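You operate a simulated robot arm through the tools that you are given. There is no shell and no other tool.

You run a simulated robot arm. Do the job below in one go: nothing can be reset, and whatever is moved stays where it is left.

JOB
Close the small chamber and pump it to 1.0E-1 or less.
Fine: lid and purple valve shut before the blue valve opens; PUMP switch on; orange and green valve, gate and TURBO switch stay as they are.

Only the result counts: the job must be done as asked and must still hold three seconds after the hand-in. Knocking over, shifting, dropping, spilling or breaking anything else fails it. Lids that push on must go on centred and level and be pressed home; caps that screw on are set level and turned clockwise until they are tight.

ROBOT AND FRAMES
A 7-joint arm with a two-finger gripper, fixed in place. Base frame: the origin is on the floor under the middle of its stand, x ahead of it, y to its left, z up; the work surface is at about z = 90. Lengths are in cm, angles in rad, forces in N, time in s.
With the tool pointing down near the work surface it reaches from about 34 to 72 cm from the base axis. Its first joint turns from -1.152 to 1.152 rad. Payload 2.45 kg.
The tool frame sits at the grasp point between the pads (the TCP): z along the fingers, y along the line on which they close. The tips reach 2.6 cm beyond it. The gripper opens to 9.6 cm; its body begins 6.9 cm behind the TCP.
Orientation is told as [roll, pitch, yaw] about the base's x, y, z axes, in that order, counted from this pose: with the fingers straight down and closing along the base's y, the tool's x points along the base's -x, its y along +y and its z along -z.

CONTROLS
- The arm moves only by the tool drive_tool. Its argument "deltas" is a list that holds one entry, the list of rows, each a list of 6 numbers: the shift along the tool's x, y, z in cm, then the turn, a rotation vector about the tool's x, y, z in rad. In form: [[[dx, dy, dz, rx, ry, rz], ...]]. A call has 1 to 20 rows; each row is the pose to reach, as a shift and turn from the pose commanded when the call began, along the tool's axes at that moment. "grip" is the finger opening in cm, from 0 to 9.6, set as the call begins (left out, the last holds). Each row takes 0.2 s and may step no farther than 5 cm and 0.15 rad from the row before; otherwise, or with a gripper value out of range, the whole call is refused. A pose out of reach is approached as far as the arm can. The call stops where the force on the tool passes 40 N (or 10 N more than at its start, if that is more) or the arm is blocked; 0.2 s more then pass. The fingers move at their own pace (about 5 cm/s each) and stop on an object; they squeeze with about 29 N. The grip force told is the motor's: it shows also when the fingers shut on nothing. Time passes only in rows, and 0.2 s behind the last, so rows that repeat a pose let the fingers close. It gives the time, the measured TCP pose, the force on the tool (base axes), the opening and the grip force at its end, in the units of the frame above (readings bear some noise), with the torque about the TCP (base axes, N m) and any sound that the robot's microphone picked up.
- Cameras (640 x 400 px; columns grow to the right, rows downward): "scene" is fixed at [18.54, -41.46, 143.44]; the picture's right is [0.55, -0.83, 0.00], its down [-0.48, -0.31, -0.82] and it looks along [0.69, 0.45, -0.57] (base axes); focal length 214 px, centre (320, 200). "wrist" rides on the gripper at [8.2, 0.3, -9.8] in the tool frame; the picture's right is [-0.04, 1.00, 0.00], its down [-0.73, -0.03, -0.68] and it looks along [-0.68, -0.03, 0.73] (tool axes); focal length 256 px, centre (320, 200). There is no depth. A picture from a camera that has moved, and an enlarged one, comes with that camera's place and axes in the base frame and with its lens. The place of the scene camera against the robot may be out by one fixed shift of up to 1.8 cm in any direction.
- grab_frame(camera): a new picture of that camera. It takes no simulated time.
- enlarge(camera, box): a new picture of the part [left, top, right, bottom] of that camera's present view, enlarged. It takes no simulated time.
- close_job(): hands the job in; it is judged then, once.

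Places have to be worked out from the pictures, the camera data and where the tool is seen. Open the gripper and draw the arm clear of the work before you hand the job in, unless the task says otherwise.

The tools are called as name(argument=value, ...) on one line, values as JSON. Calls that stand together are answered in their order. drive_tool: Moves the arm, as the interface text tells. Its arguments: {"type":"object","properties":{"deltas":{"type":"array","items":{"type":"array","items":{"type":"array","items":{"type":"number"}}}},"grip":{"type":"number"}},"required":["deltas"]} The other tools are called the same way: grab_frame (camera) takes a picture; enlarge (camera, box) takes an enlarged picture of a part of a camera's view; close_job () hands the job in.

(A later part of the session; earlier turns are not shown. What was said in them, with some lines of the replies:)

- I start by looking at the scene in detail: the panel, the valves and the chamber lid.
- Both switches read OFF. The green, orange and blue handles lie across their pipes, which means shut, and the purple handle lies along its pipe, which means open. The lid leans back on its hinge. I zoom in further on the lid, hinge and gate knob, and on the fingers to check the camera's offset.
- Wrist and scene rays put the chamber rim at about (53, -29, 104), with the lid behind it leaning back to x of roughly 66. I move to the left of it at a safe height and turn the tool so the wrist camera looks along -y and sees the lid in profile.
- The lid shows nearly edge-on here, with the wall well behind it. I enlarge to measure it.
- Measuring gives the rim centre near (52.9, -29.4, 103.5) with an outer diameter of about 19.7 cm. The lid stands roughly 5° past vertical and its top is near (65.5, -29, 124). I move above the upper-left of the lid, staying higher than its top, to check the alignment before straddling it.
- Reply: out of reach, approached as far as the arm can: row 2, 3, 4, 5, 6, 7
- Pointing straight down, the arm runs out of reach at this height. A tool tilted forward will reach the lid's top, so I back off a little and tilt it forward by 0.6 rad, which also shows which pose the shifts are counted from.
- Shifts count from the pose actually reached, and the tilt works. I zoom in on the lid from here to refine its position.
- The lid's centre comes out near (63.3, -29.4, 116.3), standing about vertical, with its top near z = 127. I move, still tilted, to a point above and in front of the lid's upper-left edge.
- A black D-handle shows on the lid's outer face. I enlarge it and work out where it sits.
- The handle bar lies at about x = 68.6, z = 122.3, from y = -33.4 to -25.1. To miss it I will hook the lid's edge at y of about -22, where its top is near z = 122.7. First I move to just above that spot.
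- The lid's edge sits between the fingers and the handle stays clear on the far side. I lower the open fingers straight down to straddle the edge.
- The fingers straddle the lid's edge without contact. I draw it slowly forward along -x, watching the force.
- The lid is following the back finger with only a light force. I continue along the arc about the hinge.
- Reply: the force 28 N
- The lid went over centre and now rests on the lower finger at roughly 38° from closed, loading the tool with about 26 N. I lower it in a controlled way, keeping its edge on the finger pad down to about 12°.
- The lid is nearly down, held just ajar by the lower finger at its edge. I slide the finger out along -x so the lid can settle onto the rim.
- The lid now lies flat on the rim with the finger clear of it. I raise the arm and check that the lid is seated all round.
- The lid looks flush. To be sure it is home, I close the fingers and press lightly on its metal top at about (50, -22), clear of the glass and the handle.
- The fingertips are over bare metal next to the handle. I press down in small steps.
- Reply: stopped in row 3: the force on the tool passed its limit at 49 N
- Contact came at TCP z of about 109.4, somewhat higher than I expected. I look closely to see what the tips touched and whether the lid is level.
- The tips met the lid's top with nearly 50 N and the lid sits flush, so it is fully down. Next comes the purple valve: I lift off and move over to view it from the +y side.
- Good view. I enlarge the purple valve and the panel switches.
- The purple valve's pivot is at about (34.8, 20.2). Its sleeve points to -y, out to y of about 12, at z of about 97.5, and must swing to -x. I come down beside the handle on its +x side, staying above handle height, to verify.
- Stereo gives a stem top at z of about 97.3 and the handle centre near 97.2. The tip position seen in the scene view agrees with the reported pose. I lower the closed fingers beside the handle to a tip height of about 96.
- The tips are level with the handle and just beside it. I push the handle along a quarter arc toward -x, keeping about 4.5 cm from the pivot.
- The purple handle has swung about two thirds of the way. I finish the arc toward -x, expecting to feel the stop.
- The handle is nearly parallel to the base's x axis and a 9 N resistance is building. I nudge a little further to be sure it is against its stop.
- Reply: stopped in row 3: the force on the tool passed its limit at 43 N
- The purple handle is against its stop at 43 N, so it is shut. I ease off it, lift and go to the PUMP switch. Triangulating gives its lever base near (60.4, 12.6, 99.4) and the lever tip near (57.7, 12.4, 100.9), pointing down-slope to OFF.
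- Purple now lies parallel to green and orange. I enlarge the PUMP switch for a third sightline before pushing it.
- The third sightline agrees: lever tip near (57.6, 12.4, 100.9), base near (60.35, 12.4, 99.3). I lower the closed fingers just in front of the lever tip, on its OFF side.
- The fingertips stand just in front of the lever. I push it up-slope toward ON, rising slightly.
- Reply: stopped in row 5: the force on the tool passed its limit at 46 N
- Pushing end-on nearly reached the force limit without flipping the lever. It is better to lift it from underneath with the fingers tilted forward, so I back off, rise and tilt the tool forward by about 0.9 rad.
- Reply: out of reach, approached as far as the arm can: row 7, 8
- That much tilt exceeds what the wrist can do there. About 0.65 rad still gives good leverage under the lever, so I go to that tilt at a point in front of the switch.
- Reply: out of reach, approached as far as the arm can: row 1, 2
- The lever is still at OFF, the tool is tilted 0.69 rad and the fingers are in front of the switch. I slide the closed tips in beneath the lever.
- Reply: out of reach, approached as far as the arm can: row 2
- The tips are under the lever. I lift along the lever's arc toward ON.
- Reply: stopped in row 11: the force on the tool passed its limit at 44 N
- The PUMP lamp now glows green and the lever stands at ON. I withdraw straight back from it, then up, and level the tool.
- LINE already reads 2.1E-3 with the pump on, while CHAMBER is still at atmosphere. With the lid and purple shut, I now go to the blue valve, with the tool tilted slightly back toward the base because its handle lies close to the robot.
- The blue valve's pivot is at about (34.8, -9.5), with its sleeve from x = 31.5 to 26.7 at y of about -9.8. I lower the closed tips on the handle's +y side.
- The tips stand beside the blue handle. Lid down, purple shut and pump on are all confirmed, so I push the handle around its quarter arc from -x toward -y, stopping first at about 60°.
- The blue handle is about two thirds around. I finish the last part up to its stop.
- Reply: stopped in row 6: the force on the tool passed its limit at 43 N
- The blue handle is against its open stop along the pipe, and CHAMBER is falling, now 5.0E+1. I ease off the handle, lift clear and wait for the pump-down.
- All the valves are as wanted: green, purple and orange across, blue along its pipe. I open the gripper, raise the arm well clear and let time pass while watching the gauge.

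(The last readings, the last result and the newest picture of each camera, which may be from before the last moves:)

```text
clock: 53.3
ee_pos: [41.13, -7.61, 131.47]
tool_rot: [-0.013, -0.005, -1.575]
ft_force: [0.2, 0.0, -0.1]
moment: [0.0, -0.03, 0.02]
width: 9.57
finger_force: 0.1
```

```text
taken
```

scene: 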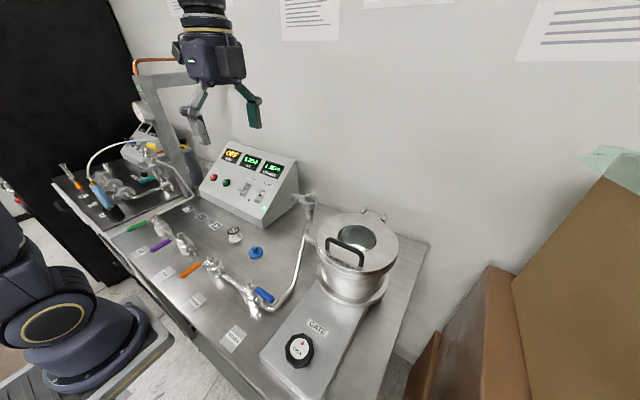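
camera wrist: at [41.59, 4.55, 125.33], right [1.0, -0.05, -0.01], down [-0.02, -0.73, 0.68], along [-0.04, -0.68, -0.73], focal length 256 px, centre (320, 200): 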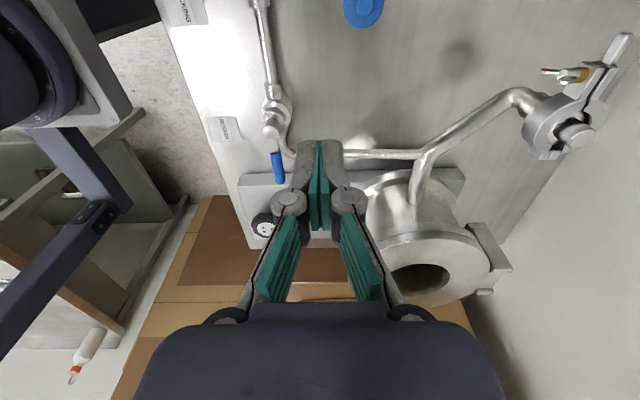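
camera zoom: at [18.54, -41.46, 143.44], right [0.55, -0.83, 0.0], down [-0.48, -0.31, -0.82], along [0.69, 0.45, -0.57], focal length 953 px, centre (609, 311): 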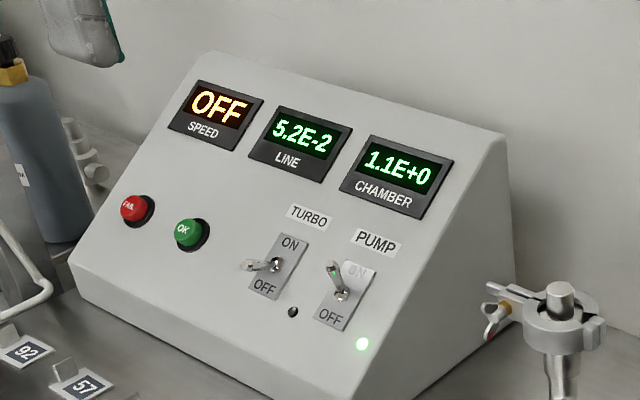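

CHAMBER is at 1.1E+0 and dropping. I hold still for about four more seconds.

drive_tool(deltas=[[[0, 0, 0, 0, 0, 0], [0, 0, 0, 0, 0, 0], [0, 0, 0, 0, 0, 0], [0, 0, 0, 0, 0, 0], [0, 0, 0, 0, 0, 0], [0, 0, 0, 0, 0, 0], [0, 0, 0, 0, 0, 0], [0, 0, 0, 0, 0, 0], [0, 0, 0, 0, 0, 0], [0, 0, 0, 0, 0, 0], [0, 0, 0, 0, 0, 0], [0, 0, 0, 0, 0, 0], [0, 0, 0, 0, 0, 0], [0, 0, 0, 0, 0, 0], [0, 0, 0, 0, 0, 0], [0, 0, 0, 0, 0, 0], [0, 0, 0, 0, 0, 0], [0, 0, 0, 0, 0, 0], [0, 0, 0, 0, 0, 0], [0, 0, 0, 0, 0, 0]]])

enlarge(camera="scene", box=[195, 130, 315, 220])

```text
clock: 57.5
ee_pos: [41.19, -7.8, 131.37]
tool_rot: [-0.014, -0.006, -1.575]
ft_force: [0.1, 0.2, -0.9]
moment: [0.0, 0.0, -0.01]
width: 9.59
finger_force: 0.0
```

```text
4.44 times, centred on (255, 175) of scene
camera zoom: at [18.54, -41.46, 143.44], right [0.55, -0.83, 0.0], down [-0.48, -0.31, -0.82], along [0.69, 0.45, -0.57], focal length 953 px, centre (609, 311)
```

zoom: 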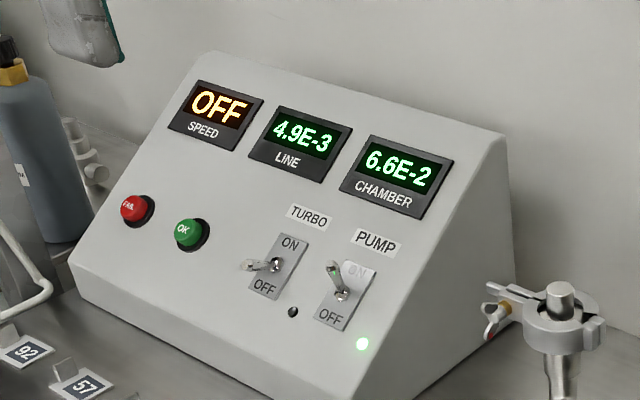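

CHAMBER reads 6.6E-2, already below the target. I wait a little longer for margin and check the whole scene once more.

drive_tool(deltas=[[[0, 0, 0, 0, 0, 0], [0, 0, 0, 0, 0, 0], [0, 0, 0, 0, 0, 0], [0, 0, 0, 0, 0, 0], [0, 0, 0, 0, 0, 0], [0, 0, 0, 0, 0, 0], [0, 0, 0, 0, 0, 0], [0, 0, 0, 0, 0, 0], [0, 0, 0, 0, 0, 0], [0, 0, 0, 0, 0, 0], [0, 0, 0, 0, 0, 0], [0, 0, 0, 0, 0, 0], [0, 0, 0, 0, 0, 0], [0, 0, 0, 0, 0, 0], [0, 0, 0, 0, 0, 0]]])

enlarge(camera="scene", box=[195, 130, 315, 220])

enlarge(camera="scene", box=[110, 180, 440, 380])

```text
clock: 60.7
ee_pos: [41.24, -7.61, 131.39]
tool_rot: [-0.015, -0.004, -1.577]
ft_force: [0.4, -0.1, -1.3]
moment: [-0.03, -0.02, 0.02]
width: 9.61
finger_force: 0.2
```

```text
4.44 times, centred on (255, 175) of scene
camera zoom: at [18.54, -41.46, 143.44], right [0.55, -0.83, 0.0], down [-0.48, -0.31, -0.82], along [0.69, 0.45, -0.57], focal length 953 px, centre (609, 311)
```

zoom: 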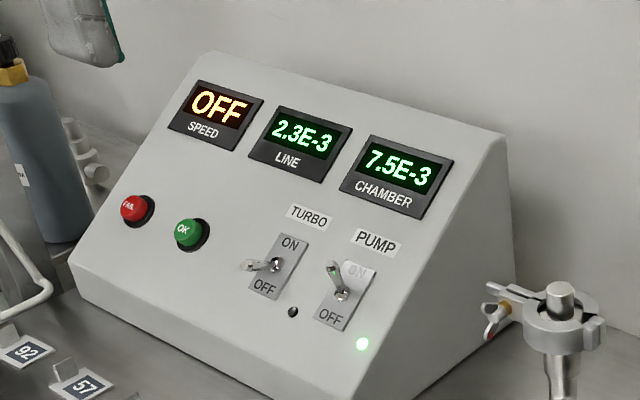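

```text
1.94 times, centred on (275, 280) of scene
camera zoom: at [18.54, -41.46, 143.44], right [0.55, -0.83, 0.0], down [-0.48, -0.31, -0.82], along [0.69, 0.45, -0.57], focal length 416 px, centre (407, 45)
```

zoom: 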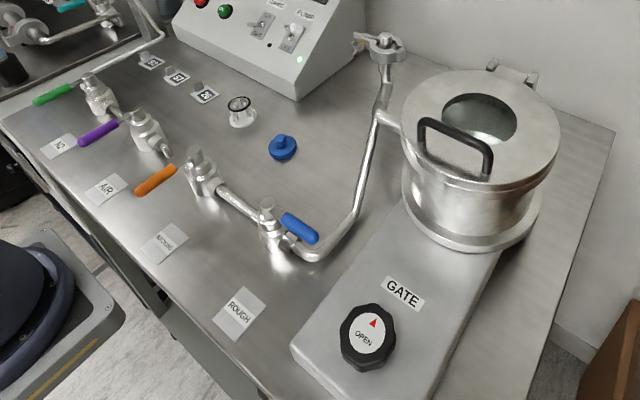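

CHAMBER reads 7.5E-3, with the lid shut, purple shut, blue open and PUMP on. Green, orange, the gate (OPEN) and TURBO (OFF) are unchanged, the arm is clear and the gripper is open, so I hand the job in.

close_job()

```text
The job is handed in.
```

The small chamber is closed and pumped down: CHAMBER read 7.5E-3 just before I handed the job in, below the 1.0E-1 you asked for. I have no word yet on how it was judged.

- **Order:** I shut the lid and pressed it home, then shut the purple valve. Next I switched PUMP on, and only then opened the blue valve.
- **Left as they were:** the orange and green valves are still shut, the gate still reads OPEN and TURBO is still OFF.
- **Arm:** the gripper is open and the arm is raised clear of the work.
- **Forces:** the arm hit its force limit (43–49 N) four times in the sequence: pressing the lid, at the purple and blue stops, and at the end of the PUMP lever's travel. A first push on the PUMP lever also hit the limit without moving it, so I lifted it from underneath instead. I saw no damage, and nothing else was moved.
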